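You operate a simulated robot arm through the tools that you are given. There is no shell and no other tool.

Carry out the task below with a simulated robot arm. There is one attempt and no reset: what you move stays moved.

TASK
Leak-test the banana pouch and sort it by the result.
Fine: PASS tray if it holds, REWORK tray if it leaks; lever back at VENT, lid shut.

Only the result counts: the job must be done as asked and must still hold three seconds after the hand-in. Knocking over, shifting, dropping, spilling or breaking anything else fails it. Lids that push on must go on centred and level and be pressed home; caps that screw on are set level and turned clockwise until they are tight.

THE ROBOT
A 6-joint arm with a three-finger gripper, fixed in place. Base frame: the origin is on the floor under the middle of its stand, x ahead of it, y to its left, z up. Lengths are in m, angles in degrees, forces in N, time in s.
It reaches about 1.213 m from its shoulder. Its first joint turns from -166.0 to 166.0 degrees. Payload 4.89 kg.
The TCP is the grasp point between the finger pads, 0.03 m short of the fingertips. In the tool frame z runs along the fingers and y along their closing line. The gripper opens to 0.164 m; its body begins 0.125 m behind the TCP.
Orientation is told as [roll, pitch, yaw] about the base's x, y, z axes, in that order, counted from this pose: with the fingers straight down and closing along the base's y, the tool's x points along the base's -x, its y along +y and its z along -z.

THE INTERFACE
- The arm moves only by the tool send_rows. Its arguments are lists of equal length, an entry for each row: "xyz": the shift along the base's x, y, z in m, a list of three; "turn": the turn, a rotation vector about the base's x, y, z in degrees, a list of three. In form: {"xyz": [[dx, dy, dz], ...], "turn": [[wx, wy, wz], ...]}. A call has 1 to 20 rows; each row is the pose to reach, as a shift and turn from the pose commanded when the call began. "fingers" is the closure, from 0 (fully open) to 1 (shut), set as the call begins (left out, the last holds). Rows are played at 5 a second. More than 0.05 m and 8.6 degrees between two rows, or a gripper value outside its range, and nothing of the call is played. A pose out of reach is approached as far as the arm can. The call stops where the force on the tool passes 90 N (or 10 N more than at its start, if that is more) or the arm is blocked; 0.2 s more then pass. Each finger travels about 0.108 m/s and halts on what it meets, pressing with about 39 N; the grip force reading is that of the motor and also rises with nothing between the fingers. The clock runs only during rows and for 0.2 s after the last one: add rows that repeat a pose to give the fingers time. The reply holds the time, the measured pose of the TCP, the force on the tool along the base axes, the opening and the grip force, in the units named above and with some noise, with the torque about the TCP (base axes, N m) and any sound that the robot's microphone picked up.
- Cameras (640 x 400 px; columns grow to the right, rows downward): "scene" is fixed at [0.2323, 0.6605, 1.6303]; the picture's right is [-0.87, -0.49, 0.00], its down [-0.20, 0.36, -0.91] and it looks along [0.45, -0.79, -0.41] (base axes); focal length 362 px, centre (320, 200). "wrist" rides on the gripper at [0.076, -0.002, -0.152] in the tool frame; the picture's right is [0.02, 1.00, 0.00], its down [-0.88, 0.02, -0.47] and it looks along [-0.47, 0.01, 0.88] (tool axes); focal length 247 px, centre (320, 200). There is no depth. A picture from a camera that has moved, and an enlarged one, comes with that camera's place and axes in the base frame and with its lens. The place of the scene camera against the robot may be out by one fixed shift of up to 0.025 m in any direction.
- capture(camera): a new picture of that camera. It takes no simulated time.
- raise_lower(by): moves the trunk up (or, below 0, down) by that many m; the arm rides with it, the base frame stays. It gives what a move gives, with no picture.
- zoom(camera, box): a new picture of the part [left, top, right, bottom] of that camera's present view, enlarged. It takes no simulated time.
- job_done(): hands the job in; it is judged then, once.

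Nothing tells you positions but the pictures and the camera data. Unless the task says otherwise, let go and move clear before handing in.

The tools are called after ">>>" by a JSON object that holds its "fn" and its "kwargs". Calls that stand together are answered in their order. send_rows: Moves the arm, as the interface text tells. Its arguments: {"type":"object","properties":{"xyz":{"type":"array","items":{"type":"array","items":{"type":"number"}}},"turn":{"type":"array","items":{"type":"array","items":{"type":"number"}}},"fingers":{"type":"number"}},"required":["xyz","turn"]} The other tools are called the same way: raise_lower (by) moves the trunk up or down; capture (camera) takes a picture; zoom (camera, box) takes an enlarged picture of a part of a camera's view; job_done () hands the job in.

At the start:

```text
time: 0.0
position: [0.4634, -0.2949, 1.4337]
tcp_rot: [0.1, 0.0, 0.1]
wrist_force: [0.8, 0.8, -0.2]
ft_torque: [0.02, 0.01, -0.02]
grip_width: 0.1639
finger_force: 0.0
trunk travel left (down, up): [-0.25, 0.14]
```

scene: 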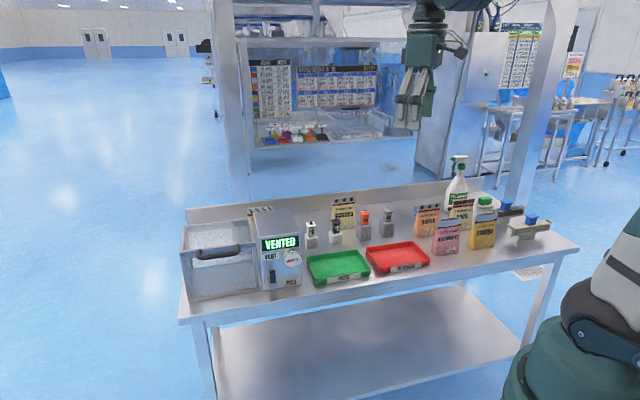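
wrist: 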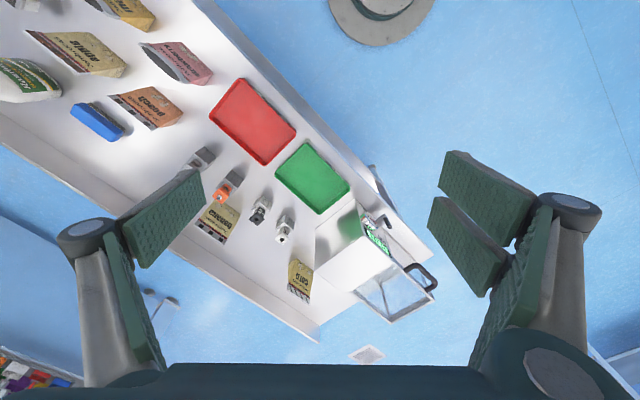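

I see a bench with a leak tester (clear chamber with a handle, display "VENTED"), a green and a red tray, several pouches and other items. I'll zoom in for details first.

>>> {"fn": "zoom", "kwargs": {"camera": "scene", "box": [170, 190, 330, 310]}}

>>> {"fn": "zoom", "kwargs": {"camera": "scene", "box": [300, 180, 440, 290]}}

>>> {"fn": "zoom", "kwargs": {"camera": "scene", "box": [400, 150, 580, 270]}}

>>> {"fn": "zoom", "kwargs": {"camera": "wrist", "box": [160, 60, 460, 340]}}

```text
3.33 times, centred on (250, 250) of scene
camera zoom: at [0.2323, 0.6605, 1.6303], right [-0.87, -0.49, 0.0], down [-0.2, 0.36, -0.91], along [0.45, -0.79, -0.41], focal length 1208 px, centre (553, 33)
```

zoom: 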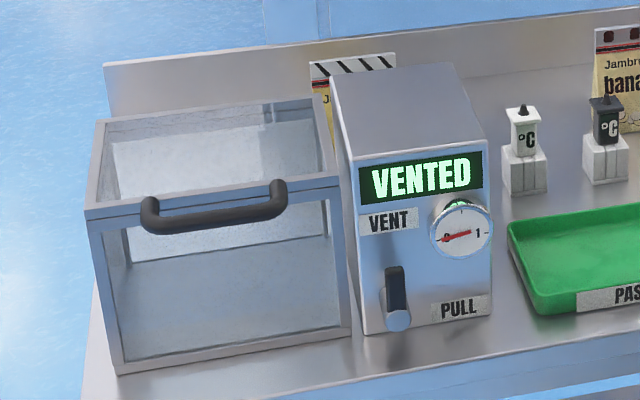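

```text
3.64 times, centred on (370, 235) of scene
camera zoom: at [0.2323, 0.6605, 1.6303], right [-0.87, -0.49, 0.0], down [-0.2, 0.36, -0.91], along [0.45, -0.79, -0.41], focal length 1318 px, centre (138, 73)
```

zoom: 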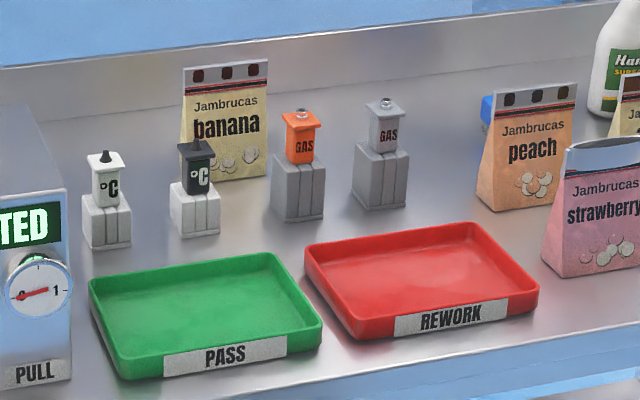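

```text
3.33 times, centred on (490, 210) of scene
camera zoom: at [0.2323, 0.6605, 1.6303], right [-0.87, -0.49, 0.0], down [-0.2, 0.36, -0.91], along [0.45, -0.79, -0.41], focal length 1208 px, centre (-247, 167)
```

zoom: 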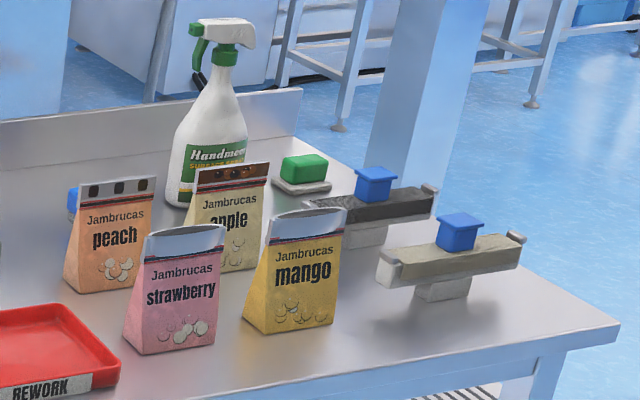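

```text
1.43 times, centred on (310, 200) of wrist
camera zoom: at [0.3875, -0.2952, 1.5871], right [-0.02, 1.0, 0.0], down [0.88, 0.02, 0.47], along [0.47, 0.01, -0.88], focal length 353 px, centre (334, 200)
```

zoom: 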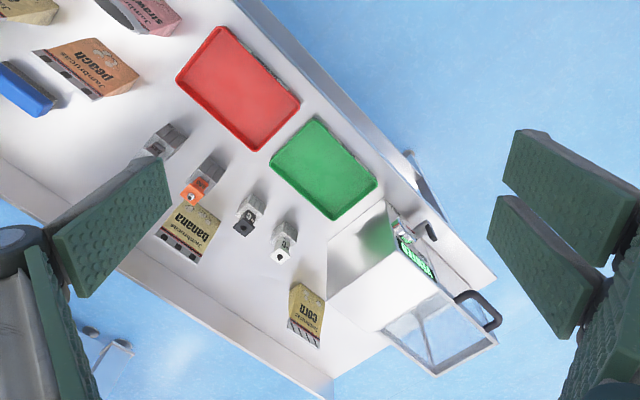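

The bench runs roughly along 40° in the base frame: tester and chamber at the far left end (x≈0.8–1.0), banana pouch at the back (about x 0.8, y −0.6). I'll move high and clear to look at the tester from its front.

>>> {"fn": "send_rows", "kwargs": {"xyz": [[0.01, 0.04, 0], [0.02, 0.08, 0], [0.03, 0.12, 0], [0.04, 0.16, 0], [0.05, 0.2, 0], [0.06, 0.24, 0], [0.07, 0.28, 0], [0.07, 0.3, 0]], "turn": [[0, 0, -7], [0, 0, -14], [0, 0, -21], [0, 0, -28], [0, 0, -35], [0, 0, -42], [0, 0, -49], [0, 0, -50]]}}

>>> {"fn": "capture", "kwargs": {"camera": "wrist"}}

>>> {"fn": "capture", "kwargs": {"camera": "scene"}}

```text
time: 1.8
position: [0.5334, 0.0056, 1.4366]
tcp_rot: [0.0, -0.1, -50.1]
wrist_force: [0.8, -0.3, 0.5]
ft_torque: [0.01, 0.11, 0.0]
grip_width: 0.164
finger_force: 0.0
trunk travel left (down, up): [-0.25, 0.14]
```

```text
taken
camera wrist: at [0.4841, 0.0644, 1.588], right [0.75, 0.66, 0.0], down [0.58, -0.66, 0.47], along [0.31, -0.36, -0.88], focal length 247 px, centre (320, 200)
```

wrist: 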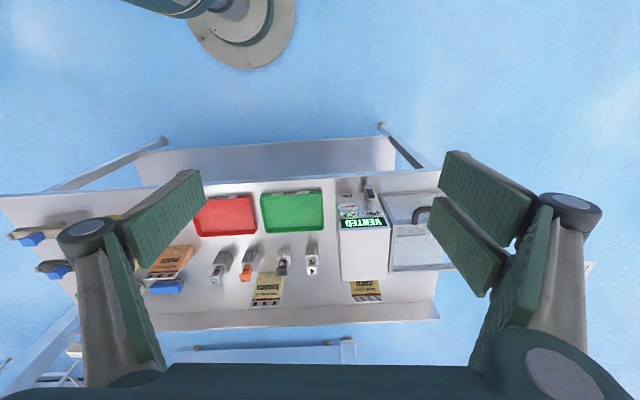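

```text
taken
```

scene: 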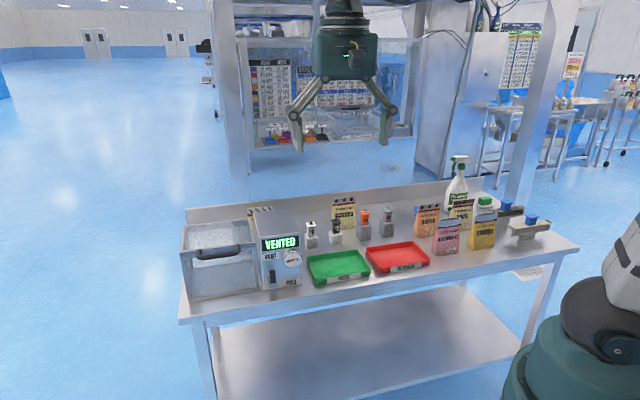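

The bench is now nearly square to the wrist view. I'll zoom in to measure the tester, trays and pouches precisely.

>>> {"fn": "zoom", "kwargs": {"camera": "wrist", "box": [310, 150, 470, 250]}}

>>> {"fn": "zoom", "kwargs": {"camera": "wrist", "box": [310, 220, 470, 320]}}

>>> {"fn": "zoom", "kwargs": {"camera": "wrist", "box": [180, 160, 340, 260]}}

>>> {"fn": "zoom", "kwargs": {"camera": "wrist", "box": [180, 230, 340, 330]}}

```text
4.00 times, centred on (390, 200) of wrist
camera zoom: at [0.4841, 0.0644, 1.588], right [0.75, 0.66, 0.0], down [0.58, -0.66, 0.47], along [0.31, -0.36, -0.88], focal length 988 px, centre (40, 200)
```

zoom: 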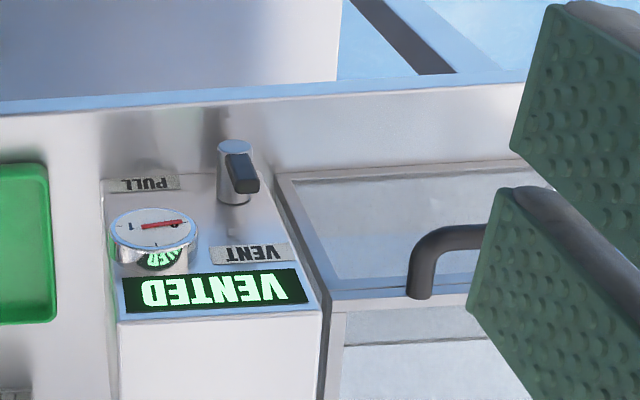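

```text
4.00 times, centred on (390, 270) of wrist
camera zoom: at [0.4841, 0.0644, 1.588], right [0.75, 0.66, 0.0], down [0.58, -0.66, 0.47], along [0.31, -0.36, -0.88], focal length 988 px, centre (40, -80)
```

zoom: 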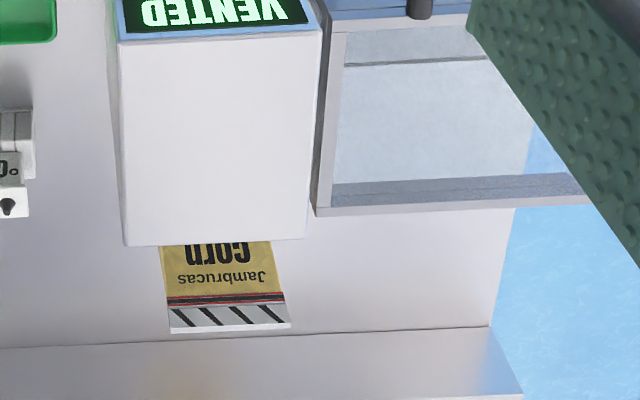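

```text
4.00 times, centred on (260, 210) of wrist
camera zoom: at [0.4841, 0.0644, 1.588], right [0.75, 0.66, 0.0], down [0.58, -0.66, 0.47], along [0.31, -0.36, -0.88], focal length 988 px, centre (560, 160)
```

zoom: 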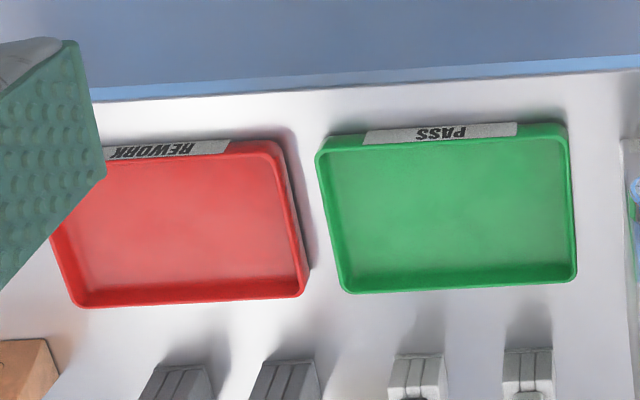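

```text
4.00 times, centred on (260, 280) of wrist
camera zoom: at [0.4841, 0.0644, 1.588], right [0.75, 0.66, 0.0], down [0.58, -0.66, 0.47], along [0.31, -0.36, -0.88], focal length 988 px, centre (560, -120)
```

zoom: 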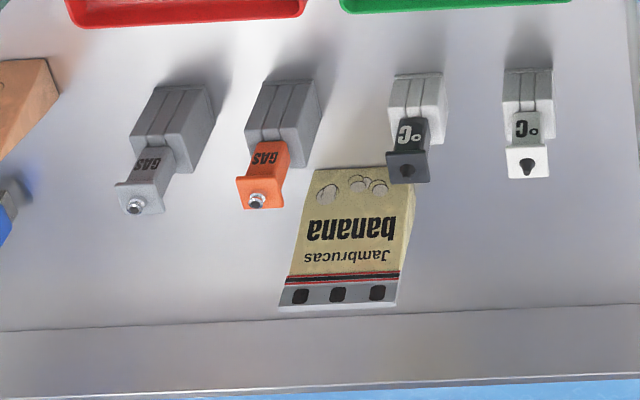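

Tester front is at about 0.66 m into the bench direction, top z≈1.07, and the clear chamber is to its left with a U-handle on the lid's front edge. I'll align the wrist with the bench and tilt it for a frontal look at chamber, handle and lever.

>>> {"fn": "send_rows", "kwargs": {"xyz": [[0.03, 0.03, 0], [0.06, 0.06, 0], [0.09, 0.09, 0], [0.12, 0.12, -0.01], [0.15, 0.15, -0.02], [0.18, 0.18, -0.03], [0.204, 0.214, -0.04]], "turn": [[0, 0, 2], [0, 0, 4.6], [0, 0, 4.6], [0, 0, 4.6], [0, 0, 4.6], [0, 0, 4.6], [0, 0, 4.6]]}}

>>> {"fn": "send_rows", "kwargs": {"xyz": [[0, 0, -0.03], [0, 0, -0.06], [0, 0, -0.09], [0, 0, -0.12], [0, 0, -0.12]], "turn": [[-4.3, -4.2, 0], [-8.6, -8.4, 0], [-12.8, -12.6, 0], [-17.1, -16.8, 0], [-21.4, -21, 0]]}}

>>> {"fn": "capture", "kwargs": {"camera": "wrist"}}

>>> {"fn": "capture", "kwargs": {"camera": "scene"}}

```text
time: 3.4
position: [0.7368, 0.2187, 1.3942]
tcp_rot: [-0.1, 0.1, -45.4]
wrist_force: [-0.8, -1.6, 1.9]
ft_torque: [0.11, -0.13, -0.01]
grip_width: 0.1642
finger_force: 0.1
trunk travel left (down, up): [-0.25, 0.14]
```

```text
time: 4.6
position: [0.738, 0.2184, 1.274]
tcp_rot: [-0.2, -30.2, -45.5]
wrist_force: [-0.1, -0.3, -0.6]
ft_torque: [0.03, 0.09, -0.01]
grip_width: 0.1639
finger_force: 0.1
trunk travel left (down, up): [-0.25, 0.14]
```

```text
taken
camera wrist: at [0.6375, 0.3201, 1.3677], right [0.7, 0.71, -0.01], down [0.38, -0.36, 0.85], along [0.6, -0.6, -0.53], focal length 247 px, centre (320, 200)
```

wrist: 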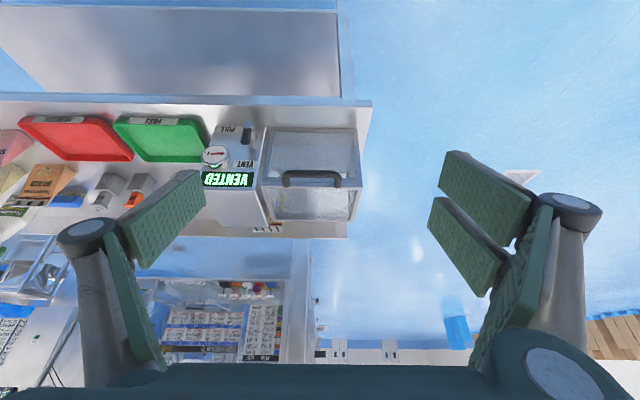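

```text
taken
```

scene: 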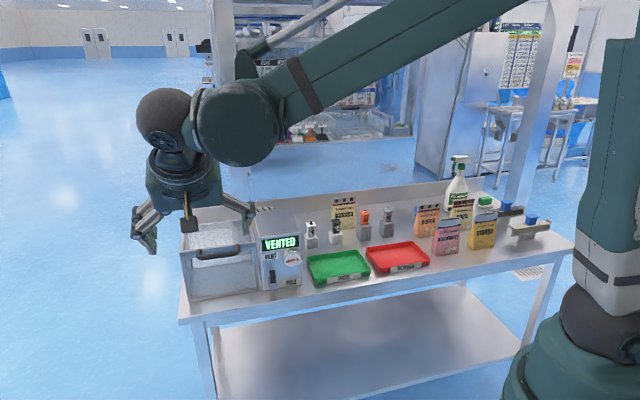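

Clear view of the tester and chamber now; the chamber sits at the far end of the bench. Zooming for dimensions.

>>> {"fn": "zoom", "kwargs": {"camera": "wrist", "box": [190, 95, 390, 245]}}

>>> {"fn": "zoom", "kwargs": {"camera": "wrist", "box": [190, 110, 290, 180]}}

>>> {"fn": "zoom", "kwargs": {"camera": "wrist", "box": [260, 120, 380, 240]}}

```text
2.67 times, centred on (290, 170) of wrist
camera zoom: at [0.6375, 0.3201, 1.3677], right [0.7, 0.71, -0.01], down [0.38, -0.36, 0.85], along [0.6, -0.6, -0.53], focal length 659 px, centre (400, 280)
```

zoom: 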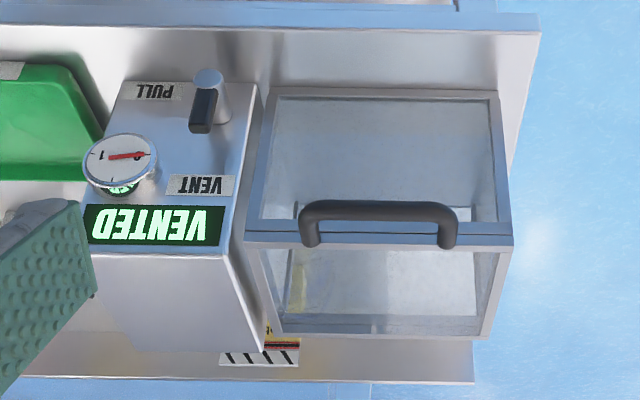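

```text
5.71 times, centred on (240, 145) of wrist
camera zoom: at [0.6375, 0.3201, 1.3677], right [0.7, 0.71, -0.01], down [0.38, -0.36, 0.85], along [0.6, -0.6, -0.53], focal length 1411 px, centre (777, 514)
```

zoom: 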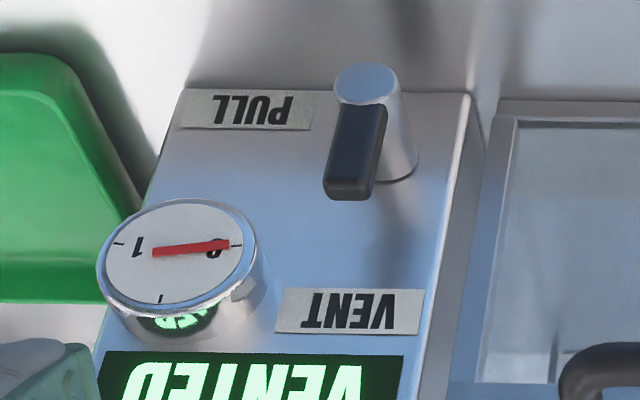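

```text
3.33 times, centred on (320, 180) of wrist
camera zoom: at [0.6375, 0.3201, 1.3677], right [0.7, 0.71, -0.01], down [0.38, -0.36, 0.85], along [0.6, -0.6, -0.53], focal length 823 px, centre (320, 267)
```

zoom: 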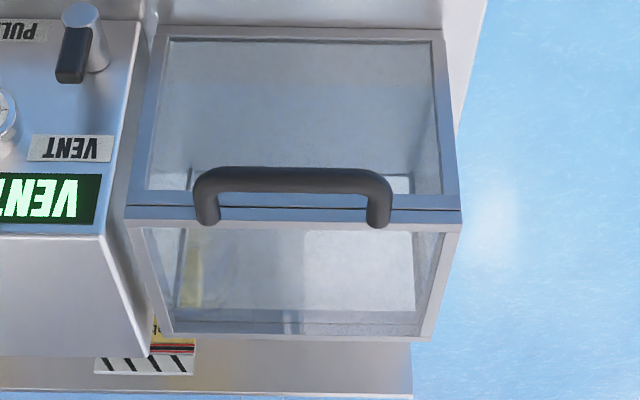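

Chamber is about 0.22 × 0.167 m, lid top z≈1.056. I'll zoom in more on handle and lever from the scene side, to tell how the handle protrudes.

>>> {"fn": "zoom", "kwargs": {"camera": "scene", "box": [175, 215, 265, 300]}}

>>> {"fn": "zoom", "kwargs": {"camera": "scene", "box": [250, 225, 310, 295]}}

>>> {"fn": "zoom", "kwargs": {"camera": "wrist", "box": [275, 160, 375, 205]}}

```text
4.71 times, centred on (220, 258) of scene
camera zoom: at [0.2323, 0.6605, 1.6303], right [-0.87, -0.49, 0.0], down [-0.2, 0.36, -0.91], along [0.45, -0.79, -0.41], focal length 1706 px, centre (791, -71)
```

zoom: 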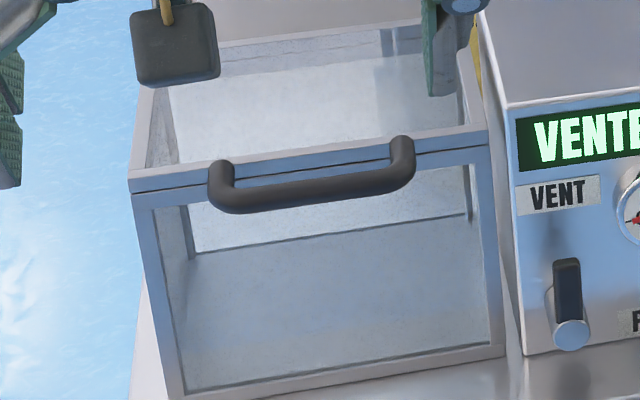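

```text
5.71 times, centred on (280, 260) of scene
camera zoom: at [0.2323, 0.6605, 1.6303], right [-0.87, -0.49, 0.0], down [-0.2, 0.36, -0.91], along [0.45, -0.79, -0.41], focal length 2072 px, centre (549, -143)
```

zoom: 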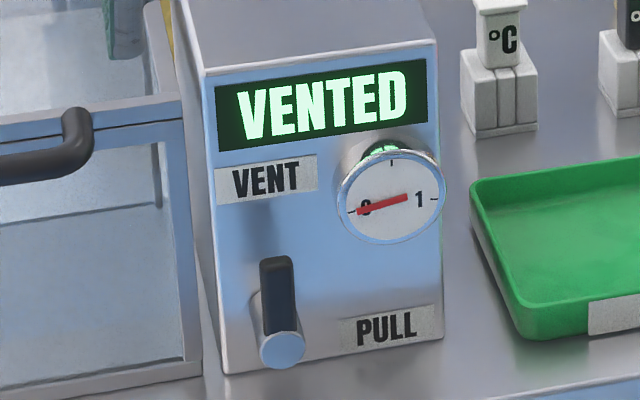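

```text
6.40 times, centred on (325, 182) of wrist
camera zoom: at [0.6375, 0.3201, 1.3677], right [0.7, 0.71, -0.01], down [0.38, -0.36, 0.85], along [0.6, -0.6, -0.53], focal length 1581 px, centre (288, 312)
```

zoom: 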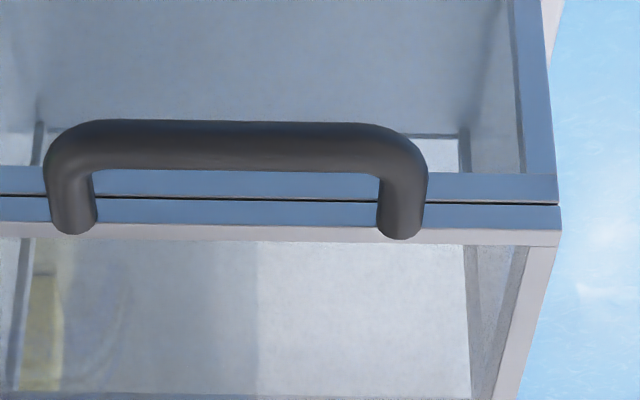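

The handle bar is a horizontal U sticking ~4 cm forward from the lid edge (about bench-u 0.666, v 0.63, z 1.05); the lever pivots at z≈0.92 on the tester front and points up at VENT. I'll raise the trunk for reach and bring the gripper horizontal to face the handle.

>>> {"fn": "raise_lower", "kwargs": {"by": 0.14}}

>>> {"fn": "send_rows", "kwargs": {"xyz": [[-0.01, 0.01, -0.02], [-0.02, 0.02, -0.04], [-0.03, 0.03, -0.06], [-0.04, 0.04, -0.08], [-0.05, 0.05, -0.1], [-0.05, 0.05, -0.12], [-0.05, 0.05, -0.14], [-0.05, 0.05, -0.16]], "turn": [[-5.35, -5.26, 0], [-10.7, -10.5, 0], [-16, -15.8, 0], [-21.4, -21, 0], [-26.7, -26.3, 0], [-32.1, -31.5, 0], [-37.4, -36.8, 0], [-42.8, -42.1, 0]]}}

>>> {"fn": "capture", "kwargs": {"camera": "scene"}}

```text
time: 6.3
position: [0.7394, 0.2194, 1.4133]
tcp_rot: [0.0, -30.1, -45.4]
wrist_force: [0.4, 0.2, 0.1]
ft_torque: [0.0, 0.01, 0.01]
grip_width: 0.1636
finger_force: 0.0
trunk travel left (down, up): [-0.39, 0.0]
```

```text
time: 8.1
position: [0.6862, 0.269, 1.2534]
tcp_rot: [-153.9, -89.8, 108.3]
wrist_force: [-1.1, -0.9, -0.1]
ft_torque: [-0.01, 0.0, 0.12]
grip_width: 0.1639
finger_force: 0.1
trunk travel left (down, up): [-0.39, 0.0]
```

```text
taken
```

scene: 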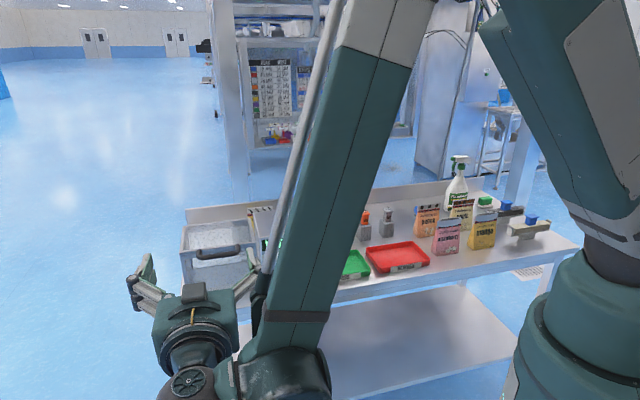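

The gripper is now horizontal in front of the chamber. Next I'll roll it 90° so the fingers close vertically.

>>> {"fn": "send_rows", "kwargs": {"xyz": [[0, 0, 0], [0, 0, 0], [0, 0, 0], [0, 0, 0], [0, 0, 0], [0, 0, 0], [0, 0, 0], [0, 0, 0], [0, 0, 0], [0, 0, 0], [0, 0, 0], [0, 0, 0]], "turn": [[5.26, -5.35, 0], [10.5, -10.7, 0], [15.8, -16, 0], [21, -21.4, 0], [26.3, -26.7, 0], [31.5, -32.1, 0], [36.8, -37.4, 0], [42.1, -42.8, 0], [47.3, -48.1, 0], [52.6, -53.5, 0], [57.8, -58.8, 0], [63.1, -64.2, 0]]}}

>>> {"fn": "capture", "kwargs": {"camera": "wrist"}}

>>> {"fn": "capture", "kwargs": {"camera": "scene"}}

```text
time: 10.7
position: [0.6884, 0.2684, 1.2545]
tcp_rot: [90.2, -7.5, -135.4]
wrist_force: [0.4, 0.5, -0.2]
ft_torque: [0.0, 0.01, 0.03]
grip_width: 0.1641
finger_force: 0.1
out of reach, approached as far as the arm can: row 12
trunk travel left (down, up): [-0.39, 0.0]
```

```text
taken
camera wrist: at [0.6351, 0.4318, 1.2427], right [0.11, 0.11, 0.99], down [-0.95, -0.27, 0.13], along [0.28, -0.96, 0.07], focal length 247 px, centre (320, 200)
```

wrist: 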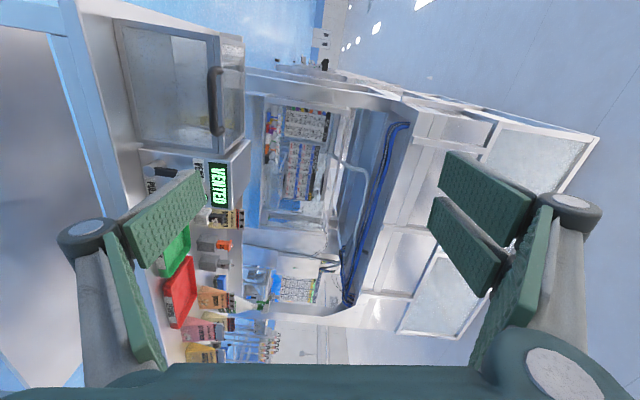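

```text
taken
```

scene: 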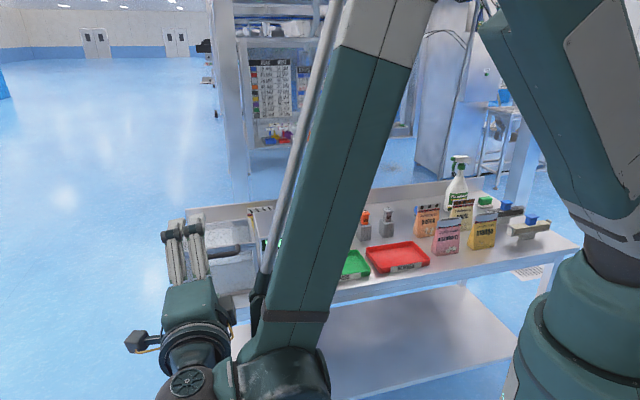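

That roll direction ends at a joint limit (stopped 7.5° short). I'll roll the other way instead, giving plenty of joint margin.

>>> {"fn": "send_rows", "kwargs": {"xyz": [[0, 0, 0], [0, 0, 0], [0, 0, 0], [0, 0, 0], [0, 0, 0], [0, 0, 0], [0, 0, 0], [0, 0, 0], [0, 0, 0], [0, 0, 0], [0, 0, 0]], "turn": [[-5.26, 5.35, 0], [-10.5, 10.7, 0], [-15.8, 16, 0], [-21, 21.4, 0], [-26.3, 26.7, 0], [-31.5, 32.1, 0], [-36.8, 37.4, 0], [-42.1, 42.8, 0], [-47.3, 48.1, 0], [-52.6, 53.5, 0], [-57.8, 58.8, 0]]}}

>>> {"fn": "send_rows", "kwargs": {"xyz": [[0, 0, 0], [0, 0, 0], [0, 0, 0], [0, 0, 0], [0, 0, 0], [0, 0, 0], [0, 0, 0], [0, 0, 0], [0, 0, 0], [0, 0, 0], [0, 0, 0]], "turn": [[-5.26, 5.35, 0], [-10.5, 10.7, 0], [-15.8, 16, 0], [-21, 21.4, 0], [-26.3, 26.7, 0], [-31.5, 32.1, 0], [-36.8, 37.4, 0], [-42.1, 42.8, 0], [-47.3, 48.1, 0], [-52.6, 53.5, 0], [-57.8, 58.8, 0]]}}

>>> {"fn": "capture", "kwargs": {"camera": "wrist"}}

>>> {"fn": "capture", "kwargs": {"camera": "scene"}}

```text
time: 13.1
position: [0.6869, 0.2684, 1.2541]
tcp_rot: [-114.0, -89.9, 68.8]
wrist_force: [0.4, -0.7, -0.2]
ft_torque: [0.01, 0.0, 0.01]
grip_width: 0.164
finger_force: 0.1
trunk travel left (down, up): [-0.39, 0.0]
```

```text
time: 15.5
position: [0.6883, 0.2687, 1.2553]
tcp_rot: [-89.9, -7.4, 44.7]
wrist_force: [-1.1, 0.3, 0.3]
ft_torque: [0.0, 0.0, -0.01]
grip_width: 0.1643
finger_force: 0.1
trunk travel left (down, up): [-0.39, 0.0]
```

```text
taken
camera wrist: at [0.527, 0.3255, 1.2464], right [0.08, 0.08, -0.99], down [0.29, 0.95, 0.1], along [0.95, -0.3, 0.05], focal length 247 px, centre (320, 200)
```

wrist: 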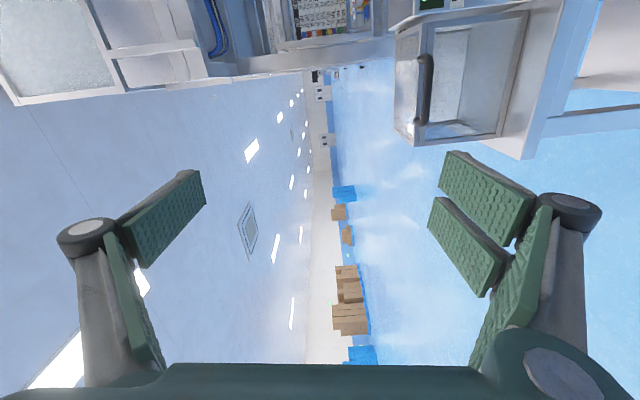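

```text
taken
```

scene: 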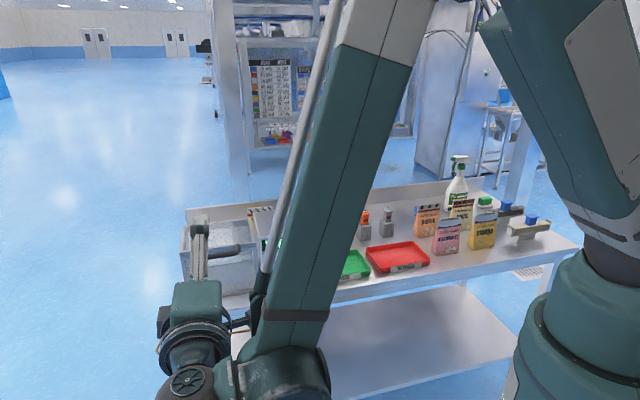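

Now the gripper faces the chamber with the thumb above. I'll half-close the fingers, level the roll and come in line with the handle bar, stopping short to check.

>>> {"fn": "send_rows", "kwargs": {"xyz": [[0.02, -0.025, -0.03], [0.045, -0.05, -0.06], [0.07, -0.075, -0.09], [0.09, -0.1, -0.12], [0.11, -0.125, -0.15], [0.135, -0.15, -0.18], [0.158, -0.18, -0.205], [0.158, -0.18, -0.205]], "turn": [[-1.5, 1.5, 0], [-3, 3, 0], [-4, 4.1, 0], [-5.26, 5.35, 0], [-5.26, 5.35, 0], [-5.26, 5.35, 0], [-5.26, 5.35, 0], [-5.26, 5.35, 0]], "fingers": 0.55}}

>>> {"fn": "capture", "kwargs": {"camera": "wrist"}}

>>> {"fn": "zoom", "kwargs": {"camera": "scene", "box": [150, 190, 290, 300]}}

```text
time: 17.3
position: [0.9071, 0.1214, 1.0902]
tcp_rot: [-89.9, 0.0, 44.4]
wrist_force: [0.1, -0.4, -2.1]
ft_torque: [-0.09, -0.06, -0.06]
grip_width: 0.0739
finger_force: 0.1
out of reach, approached as far as the arm can: row 2, 3, 4, 5, 6, 7, 8
trunk travel left (down, up): [-0.39, 0.0]
```

```text
taken
camera wrist: at [0.7464, 0.1787, 1.0911], right [-0.02, -0.01, -1.0], down [0.3, 0.95, -0.02], along [0.95, -0.3, -0.01], focal length 247 px, centre (320, 200)
```

wrist: 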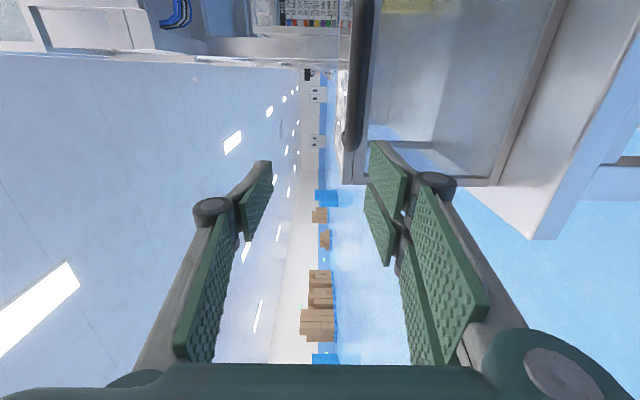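

```text
3.64 times, centred on (220, 245) of scene
camera zoom: at [0.2323, 0.6605, 1.6303], right [-0.87, -0.49, 0.0], down [-0.2, 0.36, -0.91], along [0.45, -0.79, -0.41], focal length 1318 px, centre (684, 36)
```

zoom: 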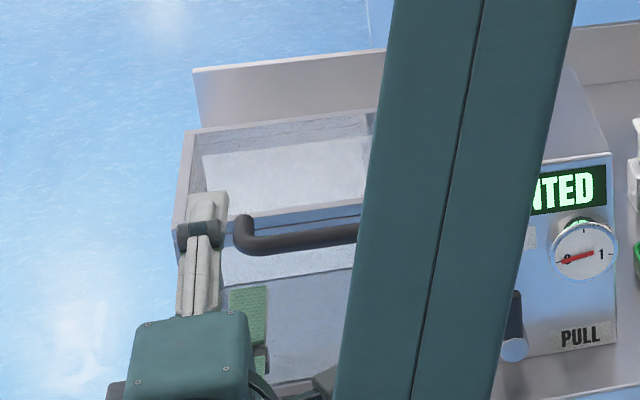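

The arm couldn't get there with the trunk this high (it ended off to the side, still clear of everything). I'll lower the trunk again, which should free the wrist, and re-check.

>>> {"fn": "raise_lower", "kwargs": {"by": -0.14}}

>>> {"fn": "send_rows", "kwargs": {"xyz": [[0, 0, 0.0]], "turn": [[0, 0, 0]]}}

>>> {"fn": "capture", "kwargs": {"camera": "scene"}}

```text
time: 18.9
position: [0.9074, 0.1239, 0.9507]
tcp_rot: [-89.8, -0.1, 44.5]
wrist_force: [0.6, 0.2, -0.2]
ft_torque: [0.0, 0.01, 0.02]
grip_width: 0.0739
finger_force: 0.0
trunk travel left (down, up): [-0.25, 0.14]
```

```text
time: 19.3
position: [0.9061, 0.1228, 0.95]
tcp_rot: [-89.8, -0.1, 44.4]
wrist_force: [-0.2, 0.2, -0.5]
ft_torque: [0.02, 0.01, -0.01]
grip_width: 0.074
finger_force: 0.1
trunk travel left (down, up): [-0.25, 0.14]
```

```text
taken
```

scene: 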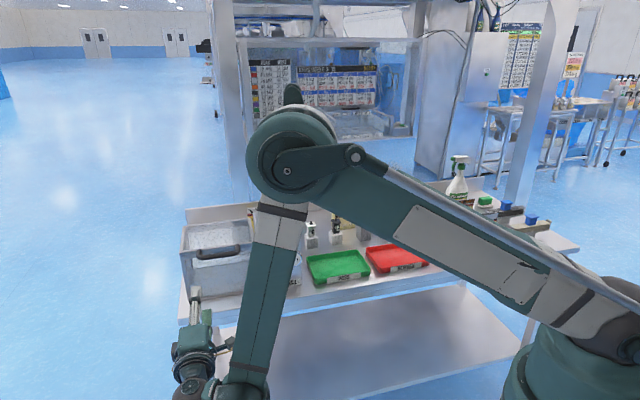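

The arm works folded with its elbow high above the bench. I'll test whether the handle line (u 0.666) is reachable from this trunk height, still short of the handle.

>>> {"fn": "send_rows", "kwargs": {"xyz": [[-0.015, -0.008, 0.012], [-0.03, -0.017, 0.025], [-0.045, -0.025, 0.04], [-0.06, -0.033, 0.05], [-0.06, -0.033, 0.05]], "turn": [[0, 0, 0], [0, 0, 0], [0, 0, 0], [0, 0, 0], [0, 0, 0]]}}

>>> {"fn": "capture", "kwargs": {"camera": "wrist"}}

```text
time: 20.5
position: [0.869, 0.1008, 1.0175]
tcp_rot: [-89.7, 0.0, 44.3]
wrist_force: [-0.9, 0.4, 0.6]
ft_torque: [0.03, 0.04, 0.05]
grip_width: 0.0738
finger_force: 0.2
out of reach, approached as far as the arm can: row 1, 2, 3, 4, 5
trunk travel left (down, up): [-0.25, 0.14]
```

```text
taken
camera wrist: at [0.7077, 0.1575, 1.0202], right [-0.02, -0.01, -1.0], down [0.3, 0.95, -0.02], along [0.95, -0.3, -0.01], focal length 247 px, centre (320, 200)
```

wrist: 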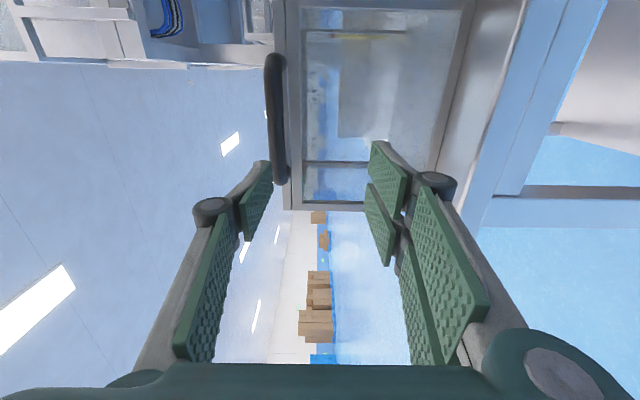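

I'm at a fold limit of the arm with a horizontal gripper. I'll pitch the gripper 45° down instead (wrist moves up and forward, away from the limit), staying in front of the handle.

>>> {"fn": "send_rows", "kwargs": {"xyz": [[0, -0.005, 0.02], [0, -0.01, 0.04], [0, -0.015, 0.06], [0, -0.02, 0.08], [0, -0.025, 0.1], [0, -0.0325, 0.104], [0, -0.0325, 0.104]], "turn": [[5.35, 5.26, 0], [10.7, 10.5, 0], [16, 15.8, 0], [21.4, 21, 0], [26.7, 26.3, 0], [32.1, 31.5, 0], [32.1, 31.5, 0]]}}

>>> {"fn": "capture", "kwargs": {"camera": "wrist"}}

>>> {"fn": "capture", "kwargs": {"camera": "scene"}}

```text
time: 22.1
position: [0.8681, 0.0695, 1.1225]
tcp_rot: [-44.7, 0.0, 44.4]
wrist_force: [-1.3, 0.2, 0.9]
ft_torque: [0.06, -0.02, 0.05]
grip_width: 0.0739
finger_force: 0.1
trunk travel left (down, up): [-0.25, 0.14]
```

```text
taken
camera wrist: at [0.7393, 0.0923, 1.2316], right [-0.51, 0.49, -0.7], down [0.39, 0.86, 0.32], along [0.77, -0.11, -0.63], focal length 247 px, centre (320, 200)
```

wrist: 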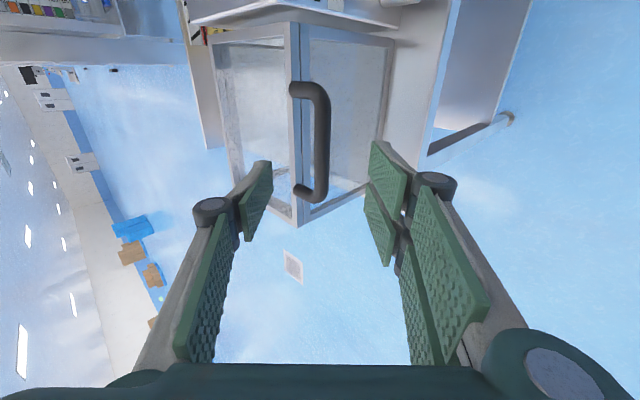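

```text
taken
```

scene: 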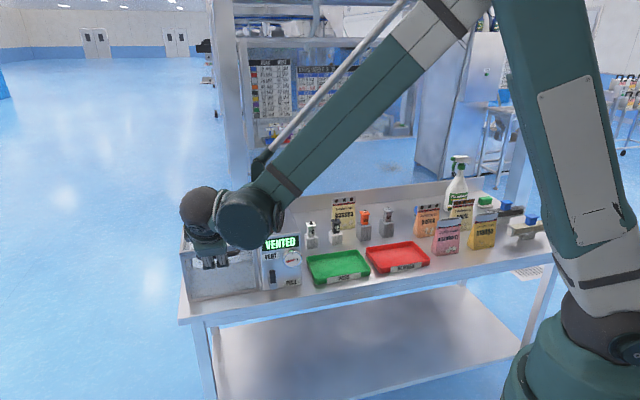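

The gripper is now lined up 45° above the bar, verified against the image (bar at v≈0.63, z≈1.05). I'll slide in along the finger direction and then close on the bar.

>>> {"fn": "send_rows", "kwargs": {"xyz": [[0.0105, -0.0107, -0.015], [0.021, -0.0214, -0.03], [0.0316, -0.0321, -0.045], [0.0421, -0.0428, -0.06], [0.0421, -0.0428, -0.06]], "turn": [[0, 0, 0], [0, 0, 0], [0, 0, 0], [0, 0, 0], [0, 0, 0]]}}

>>> {"fn": "capture", "kwargs": {"camera": "wrist"}}

>>> {"fn": "zoom", "kwargs": {"camera": "scene", "box": [150, 190, 290, 300]}}

```text
time: 23.3
position: [0.9108, 0.0257, 1.061]
tcp_rot: [-44.8, 0.0, 44.4]
wrist_force: [-0.6, 0.2, 0.4]
ft_torque: [-0.04, 0.02, -0.04]
grip_width: 0.0737
finger_force: 0.1
trunk travel left (down, up): [-0.25, 0.14]
```

```text
taken
camera wrist: at [0.7813, 0.0501, 1.1704], right [-0.51, 0.49, -0.7], down [0.39, 0.86, 0.32], along [0.77, -0.11, -0.63], focal length 247 px, centre (320, 200)
```

wrist: 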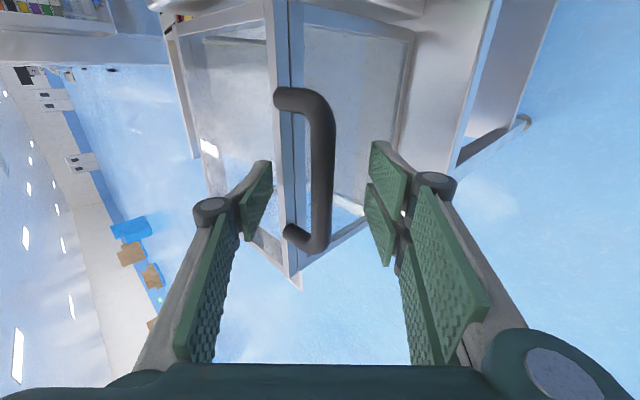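

```text
3.64 times, centred on (220, 245) of scene
camera zoom: at [0.2323, 0.6605, 1.6303], right [-0.87, -0.49, 0.0], down [-0.2, 0.36, -0.91], along [0.45, -0.79, -0.41], focal length 1318 px, centre (684, 36)
```

zoom: 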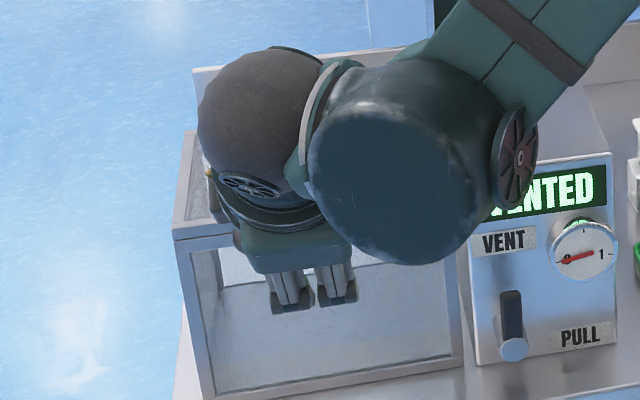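

Bar sits between thumb and fingers. Closing on it now.

>>> {"fn": "send_rows", "kwargs": {"xyz": [[0, 0, 0], [0, 0, 0], [0, 0, 0], [0, 0, 0]], "turn": [[0, 0, 0], [0, 0, 0], [0, 0, 0], [0, 0, 0]], "fingers": 1.0}}

>>> {"fn": "capture", "kwargs": {"camera": "wrist"}}

```text
time: 24.3
position: [0.9097, 0.028, 1.0612]
tcp_rot: [-44.8, 0.0, 44.4]
wrist_force: [-3.8, 5.4, -2.3]
ft_torque: [-0.53, 0.69, 1.13]
grip_width: 0.0146
finger_force: 45.1
trunk travel left (down, up): [-0.25, 0.14]
```

```text
taken
camera wrist: at [0.7808, 0.0506, 1.1707], right [-0.51, 0.49, -0.7], down [0.39, 0.86, 0.32], along [0.77, -0.11, -0.63], focal length 247 px, centre (320, 200)
```

wrist: 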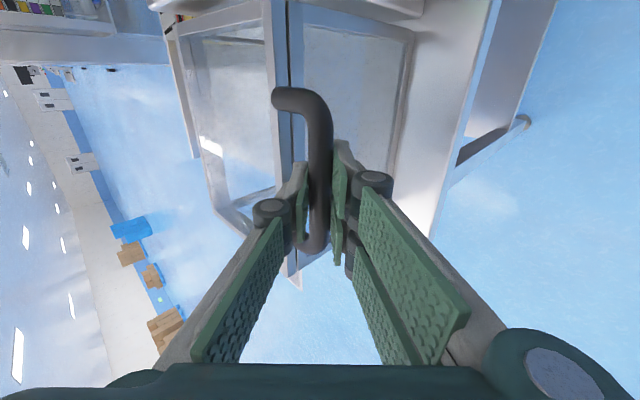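

Firm grip on the bar (15 mm). Starting to lift the lid on its hinge arc, first 20°, watching the force.

>>> {"fn": "send_rows", "kwargs": {"xyz": [[0.0003, -0.0003, 0.009], [0.0008, -0.0009, 0.0183], [0.0016, -0.0017, 0.0274], [0.0027, -0.0028, 0.0364], [0.0042, -0.0043, 0.0454], [0.0058, -0.0059, 0.0543], [0.0078, -0.0079, 0.0631], [0.0099, -0.0101, 0.0717]], "turn": [[0.7, 0.7, 0], [1.43, 1.4, 0], [2.14, 2.1, 0], [2.85, 2.8, 0], [3.56, 3.5, 0], [4.28, 4.21, 0], [5, 4.9, 0], [5.7, 5.61, 0]]}}

>>> {"fn": "capture", "kwargs": {"camera": "wrist"}}

>>> {"fn": "capture", "kwargs": {"camera": "scene"}}

```text
time: 26.1
position: [0.92, 0.0153, 1.1336]
tcp_rot: [-36.8, 0.0, 44.4]
wrist_force: [9.3, 0.8, -6.0]
ft_torque: [-0.43, 0.49, 1.08]
grip_width: 0.0145
finger_force: 44.8
trunk travel left (down, up): [-0.25, 0.14]
```

```text
taken
camera wrist: at [0.8035, 0.0279, 1.2561], right [-0.58, 0.56, -0.6], down [0.42, 0.83, 0.37], along [0.7, -0.04, -0.71], focal length 247 px, centre (320, 200)
```

wrist: 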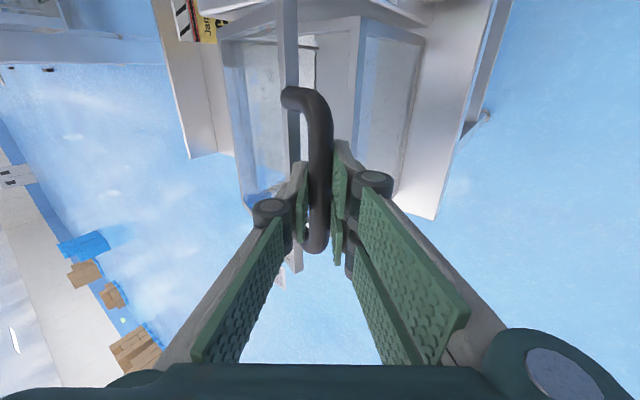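

```text
taken
```

scene: 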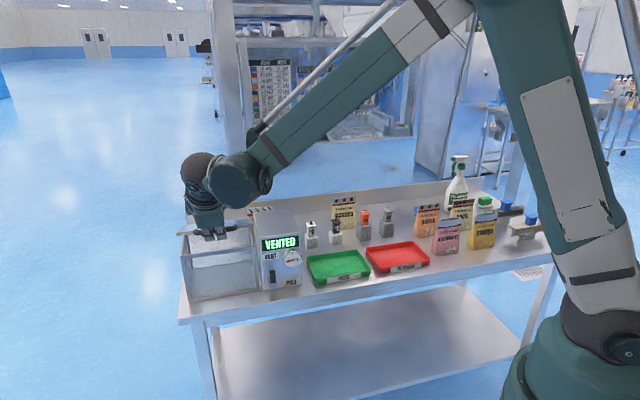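

Lid is lifting smoothly with low force. Continuing the arc to 60°.

>>> {"fn": "send_rows", "kwargs": {"xyz": [[0.0051, -0.0052, 0.0168], [0.0113, -0.0115, 0.033], [0.0184, -0.0187, 0.0484], [0.0264, -0.0268, 0.0629], [0.0351, -0.0357, 0.0764], [0.0447, -0.0455, 0.0886], [0.055, -0.056, 0.0998], [0.066, -0.0672, 0.1096]], "turn": [[1.43, 1.4, 0], [2.85, 2.8, 0], [4.28, 4.21, 0], [5.7, 5.61, 0], [7.13, 7.01, 0], [8.56, 8.41, 0], [9.98, 9.81, 0], [11.41, 11.22, 0]]}}

>>> {"fn": "capture", "kwargs": {"camera": "wrist"}}

>>> {"fn": "capture", "kwargs": {"camera": "scene"}}

```text
time: 27.9
position: [0.9881, -0.0505, 1.2425]
tcp_rot: [-20.8, 0.0, 44.4]
wrist_force: [12.2, 4.8, -13.1]
ft_torque: [0.03, 0.03, 1.27]
grip_width: 0.0147
finger_force: 45.1
trunk travel left (down, up): [-0.25, 0.14]
```

```text
taken
camera wrist: at [0.8965, -0.0659, 1.3855], right [-0.67, 0.65, -0.35], down [0.5, 0.75, 0.43], along [0.55, 0.11, -0.83], focal length 247 px, centre (320, 200)
```

wrist: 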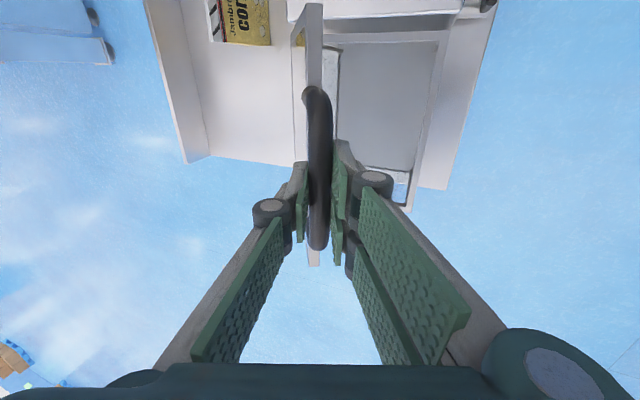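

```text
taken
```

scene: 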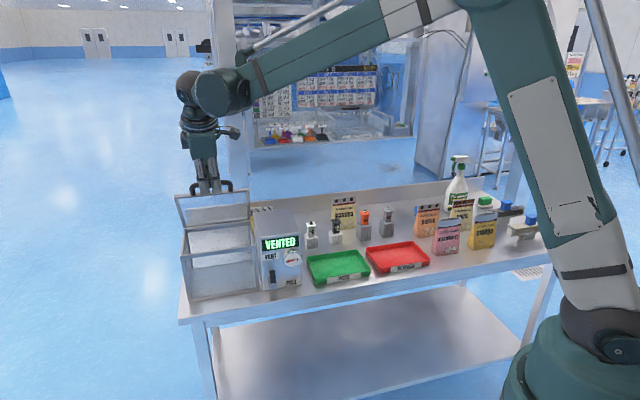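

Lid at about 60°. Continuing toward vertical, in small steps.

>>> {"fn": "send_rows", "kwargs": {"xyz": [[0.0115, -0.0117, 0.0085], [0.0234, -0.0238, 0.0155], [0.0358, -0.0364, 0.021], [0.0484, -0.0493, 0.0251], [0.0612, -0.0622, 0.0275]], "turn": [[1.43, 1.4, 0], [2.85, 2.8, 0], [4.28, 4.21, 0], [5.7, 5.61, 0], [7.13, 7.01, 0]]}}

>>> {"fn": "send_rows", "kwargs": {"xyz": [[0.0065, -0.0066, 0.0006], [0.013, -0.0132, 0.0009], [0.0195, -0.0198, 0.0006], [0.0259, -0.0264, 0.0002]], "turn": [[0.7, 0.7, 0], [1.43, 1.4, 0], [2.14, 2.1, 0], [2.85, 2.8, 0]]}}

>>> {"fn": "capture", "kwargs": {"camera": "wrist"}}

>>> {"fn": "capture", "kwargs": {"camera": "scene"}}

```text
time: 29.1
position: [1.0491, -0.1123, 1.2686]
tcp_rot: [-10.8, 0.1, 44.4]
wrist_force: [9.2, 6.6, -11.6]
ft_torque: [-0.2, -0.11, 1.11]
grip_width: 0.0143
finger_force: 45.2
trunk travel left (down, up): [-0.25, 0.14]
```

```text
time: 30.1
position: [1.074, -0.1386, 1.2697]
tcp_rot: [-6.8, 0.1, 44.6]
wrist_force: [8.0, 10.3, -16.7]
ft_torque: [0.2, -0.31, 1.11]
grip_width: 0.0146
finger_force: 45.2
trunk travel left (down, up): [-0.25, 0.14]
```

```text
taken
camera wrist: at [1.0089, -0.1793, 1.4212], right [-0.71, 0.69, -0.12], down [0.58, 0.67, 0.47], along [0.4, 0.26, -0.88], focal length 247 px, centre (320, 200)
```

wrist: 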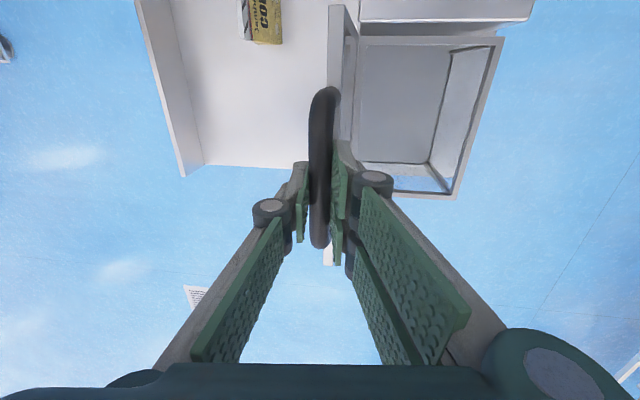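

```text
taken
```

scene: 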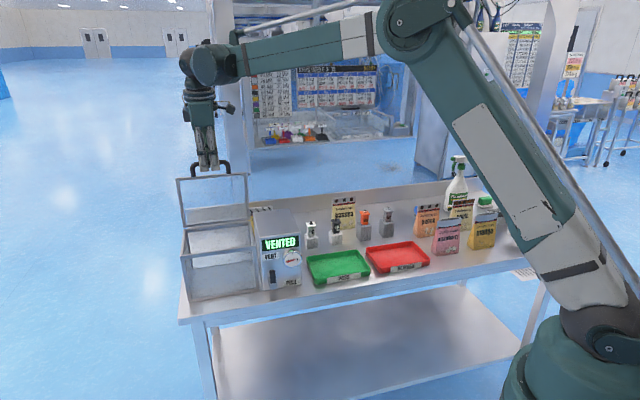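

About 95° now with no hard stop felt. Going a little further so the lid leans back securely.

>>> {"fn": "send_rows", "kwargs": {"xyz": [[0.0064, -0.0065, -0.001], [0.0128, -0.013, -0.0023]], "turn": [[0.7, 0.7, 0], [1.43, 1.4, 0]]}}

>>> {"fn": "send_rows", "kwargs": {"xyz": [[0.0062, -0.0063, -0.0018], [0.0123, -0.0125, -0.0039]], "turn": [[0, 0, 0], [0, 0, 0]]}}

>>> {"fn": "zoom", "kwargs": {"camera": "scene", "box": [150, 100, 310, 310]}}

```text
time: 30.7
position: [1.0875, -0.1527, 1.2671]
tcp_rot: [-4.7, 0.1, 44.4]
wrist_force: [13.9, 14.8, -12.4]
ft_torque: [0.12, -0.31, 1.12]
grip_width: 0.0147
finger_force: 45.0
trunk travel left (down, up): [-0.25, 0.14]
```

```text
time: 31.3
position: [1.1004, -0.1656, 1.2632]
tcp_rot: [-5.0, 0.1, 44.4]
wrist_force: [13.0, 13.1, -4.2]
ft_torque: [0.14, -0.24, 1.02]
grip_width: 0.0146
finger_force: 44.5
trunk travel left (down, up): [-0.25, 0.14]
```

```text
1.90 times, centred on (230, 205) of scene
camera zoom: at [0.2323, 0.6605, 1.6303], right [-0.87, -0.49, 0.0], down [-0.2, 0.36, -0.91], along [0.45, -0.79, -0.41], focal length 690 px, centre (491, 190)
```

zoom: 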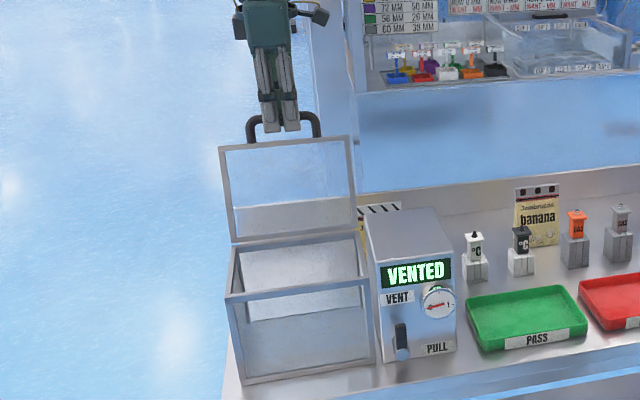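

The lid is open at ~105°. I'll loosen the fingers slightly so they only cage the bar, to see whether the lid stays by itself.

>>> {"fn": "send_rows", "kwargs": {"xyz": [[0, 0, 0], [0, 0, 0], [0, 0, 0]], "turn": [[0, 0, 0], [0, 0, 0], [0, 0, 0]], "fingers": 0.76}}

>>> {"fn": "capture", "kwargs": {"camera": "wrist"}}

>>> {"fn": "zoom", "kwargs": {"camera": "scene", "box": [180, 120, 270, 200]}}

```text
time: 32.1
position: [1.0988, -0.1647, 1.2631]
tcp_rot: [-4.9, 0.1, 44.4]
wrist_force: [-0.3, -0.8, 0.4]
ft_torque: [0.02, 0.02, 0.02]
grip_width: 0.0393
finger_force: 0.2
trunk travel left (down, up): [-0.25, 0.14]
```

```text
taken
camera wrist: at [1.0362, -0.2098, 1.4163], right [-0.71, 0.7, -0.08], down [0.59, 0.66, 0.47], along [0.38, 0.28, -0.88], focal length 247 px, centre (320, 200)
```

wrist: 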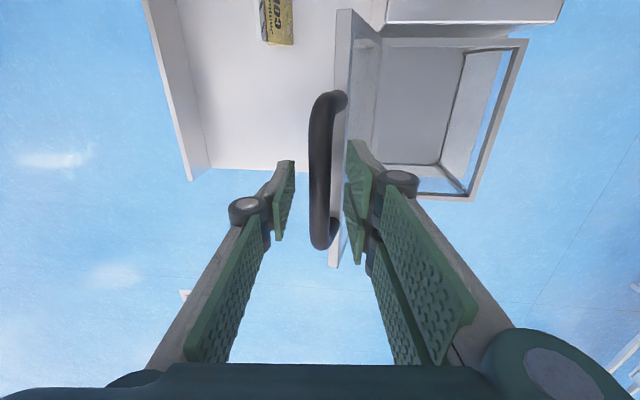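

```text
5.00 times, centred on (225, 160) of scene
camera zoom: at [0.2323, 0.6605, 1.6303], right [-0.87, -0.49, 0.0], down [-0.2, 0.36, -0.91], along [0.45, -0.79, -0.41], focal length 1812 px, centre (795, 400)
```

zoom: 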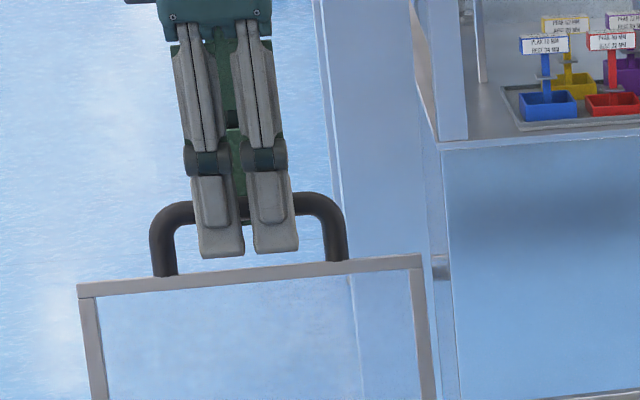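

The lid stays open on its own. Now I'll withdraw straight up off the bar and back toward the robot, then check the lid again.

>>> {"fn": "send_rows", "kwargs": {"xyz": [[0, 0, 0.02], [0, 0, 0.04], [0, 0, 0.06], [0, 0, 0.08], [-0.02, -0.01, 0.1], [-0.05, -0.03, 0.11], [-0.08, -0.05, 0.11]], "turn": [[0, 0, 0], [0, 0, 0], [0, 0, 0], [0, 0, 0], [0.9, 0.9, 0], [1.8, 1.8, 0], [3.56, 3.5, 0]]}}

>>> {"fn": "capture", "kwargs": {"camera": "scene"}}

>>> {"fn": "capture", "kwargs": {"camera": "wrist"}}

```text
time: 33.7
position: [1.0178, -0.2142, 1.3754]
tcp_rot: [0.2, 0.1, 44.6]
wrist_force: [0.2, 1.1, -0.1]
ft_torque: [-0.17, 0.03, 0.01]
grip_width: 0.0394
finger_force: 0.1
trunk travel left (down, up): [-0.25, 0.14]
```

```text
taken
```

scene: 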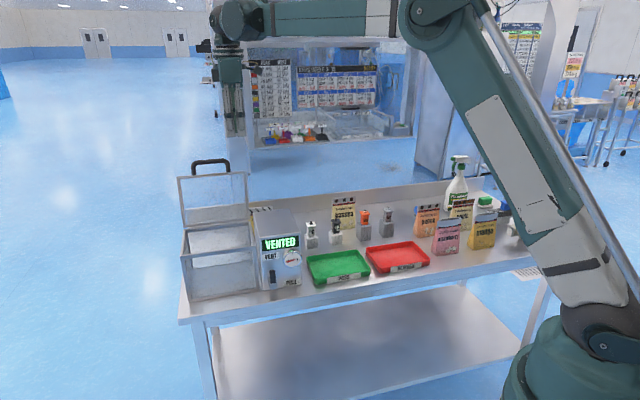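

```text
taken
camera wrist: at [0.9652, -0.2677, 1.5273], right [-0.72, 0.7, 0.0], down [0.62, 0.63, 0.47], along [0.33, 0.34, -0.88], focal length 247 px, centre (320, 200)
```

wrist: 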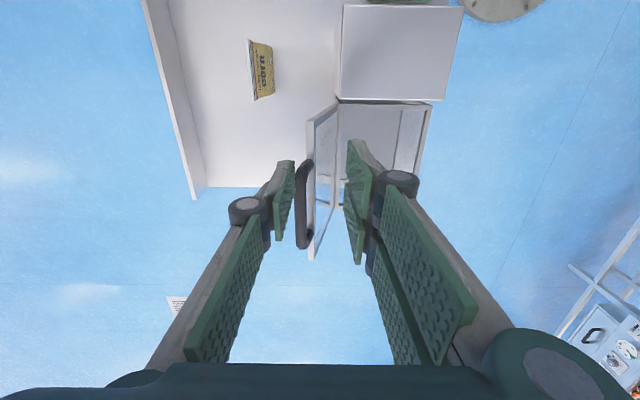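

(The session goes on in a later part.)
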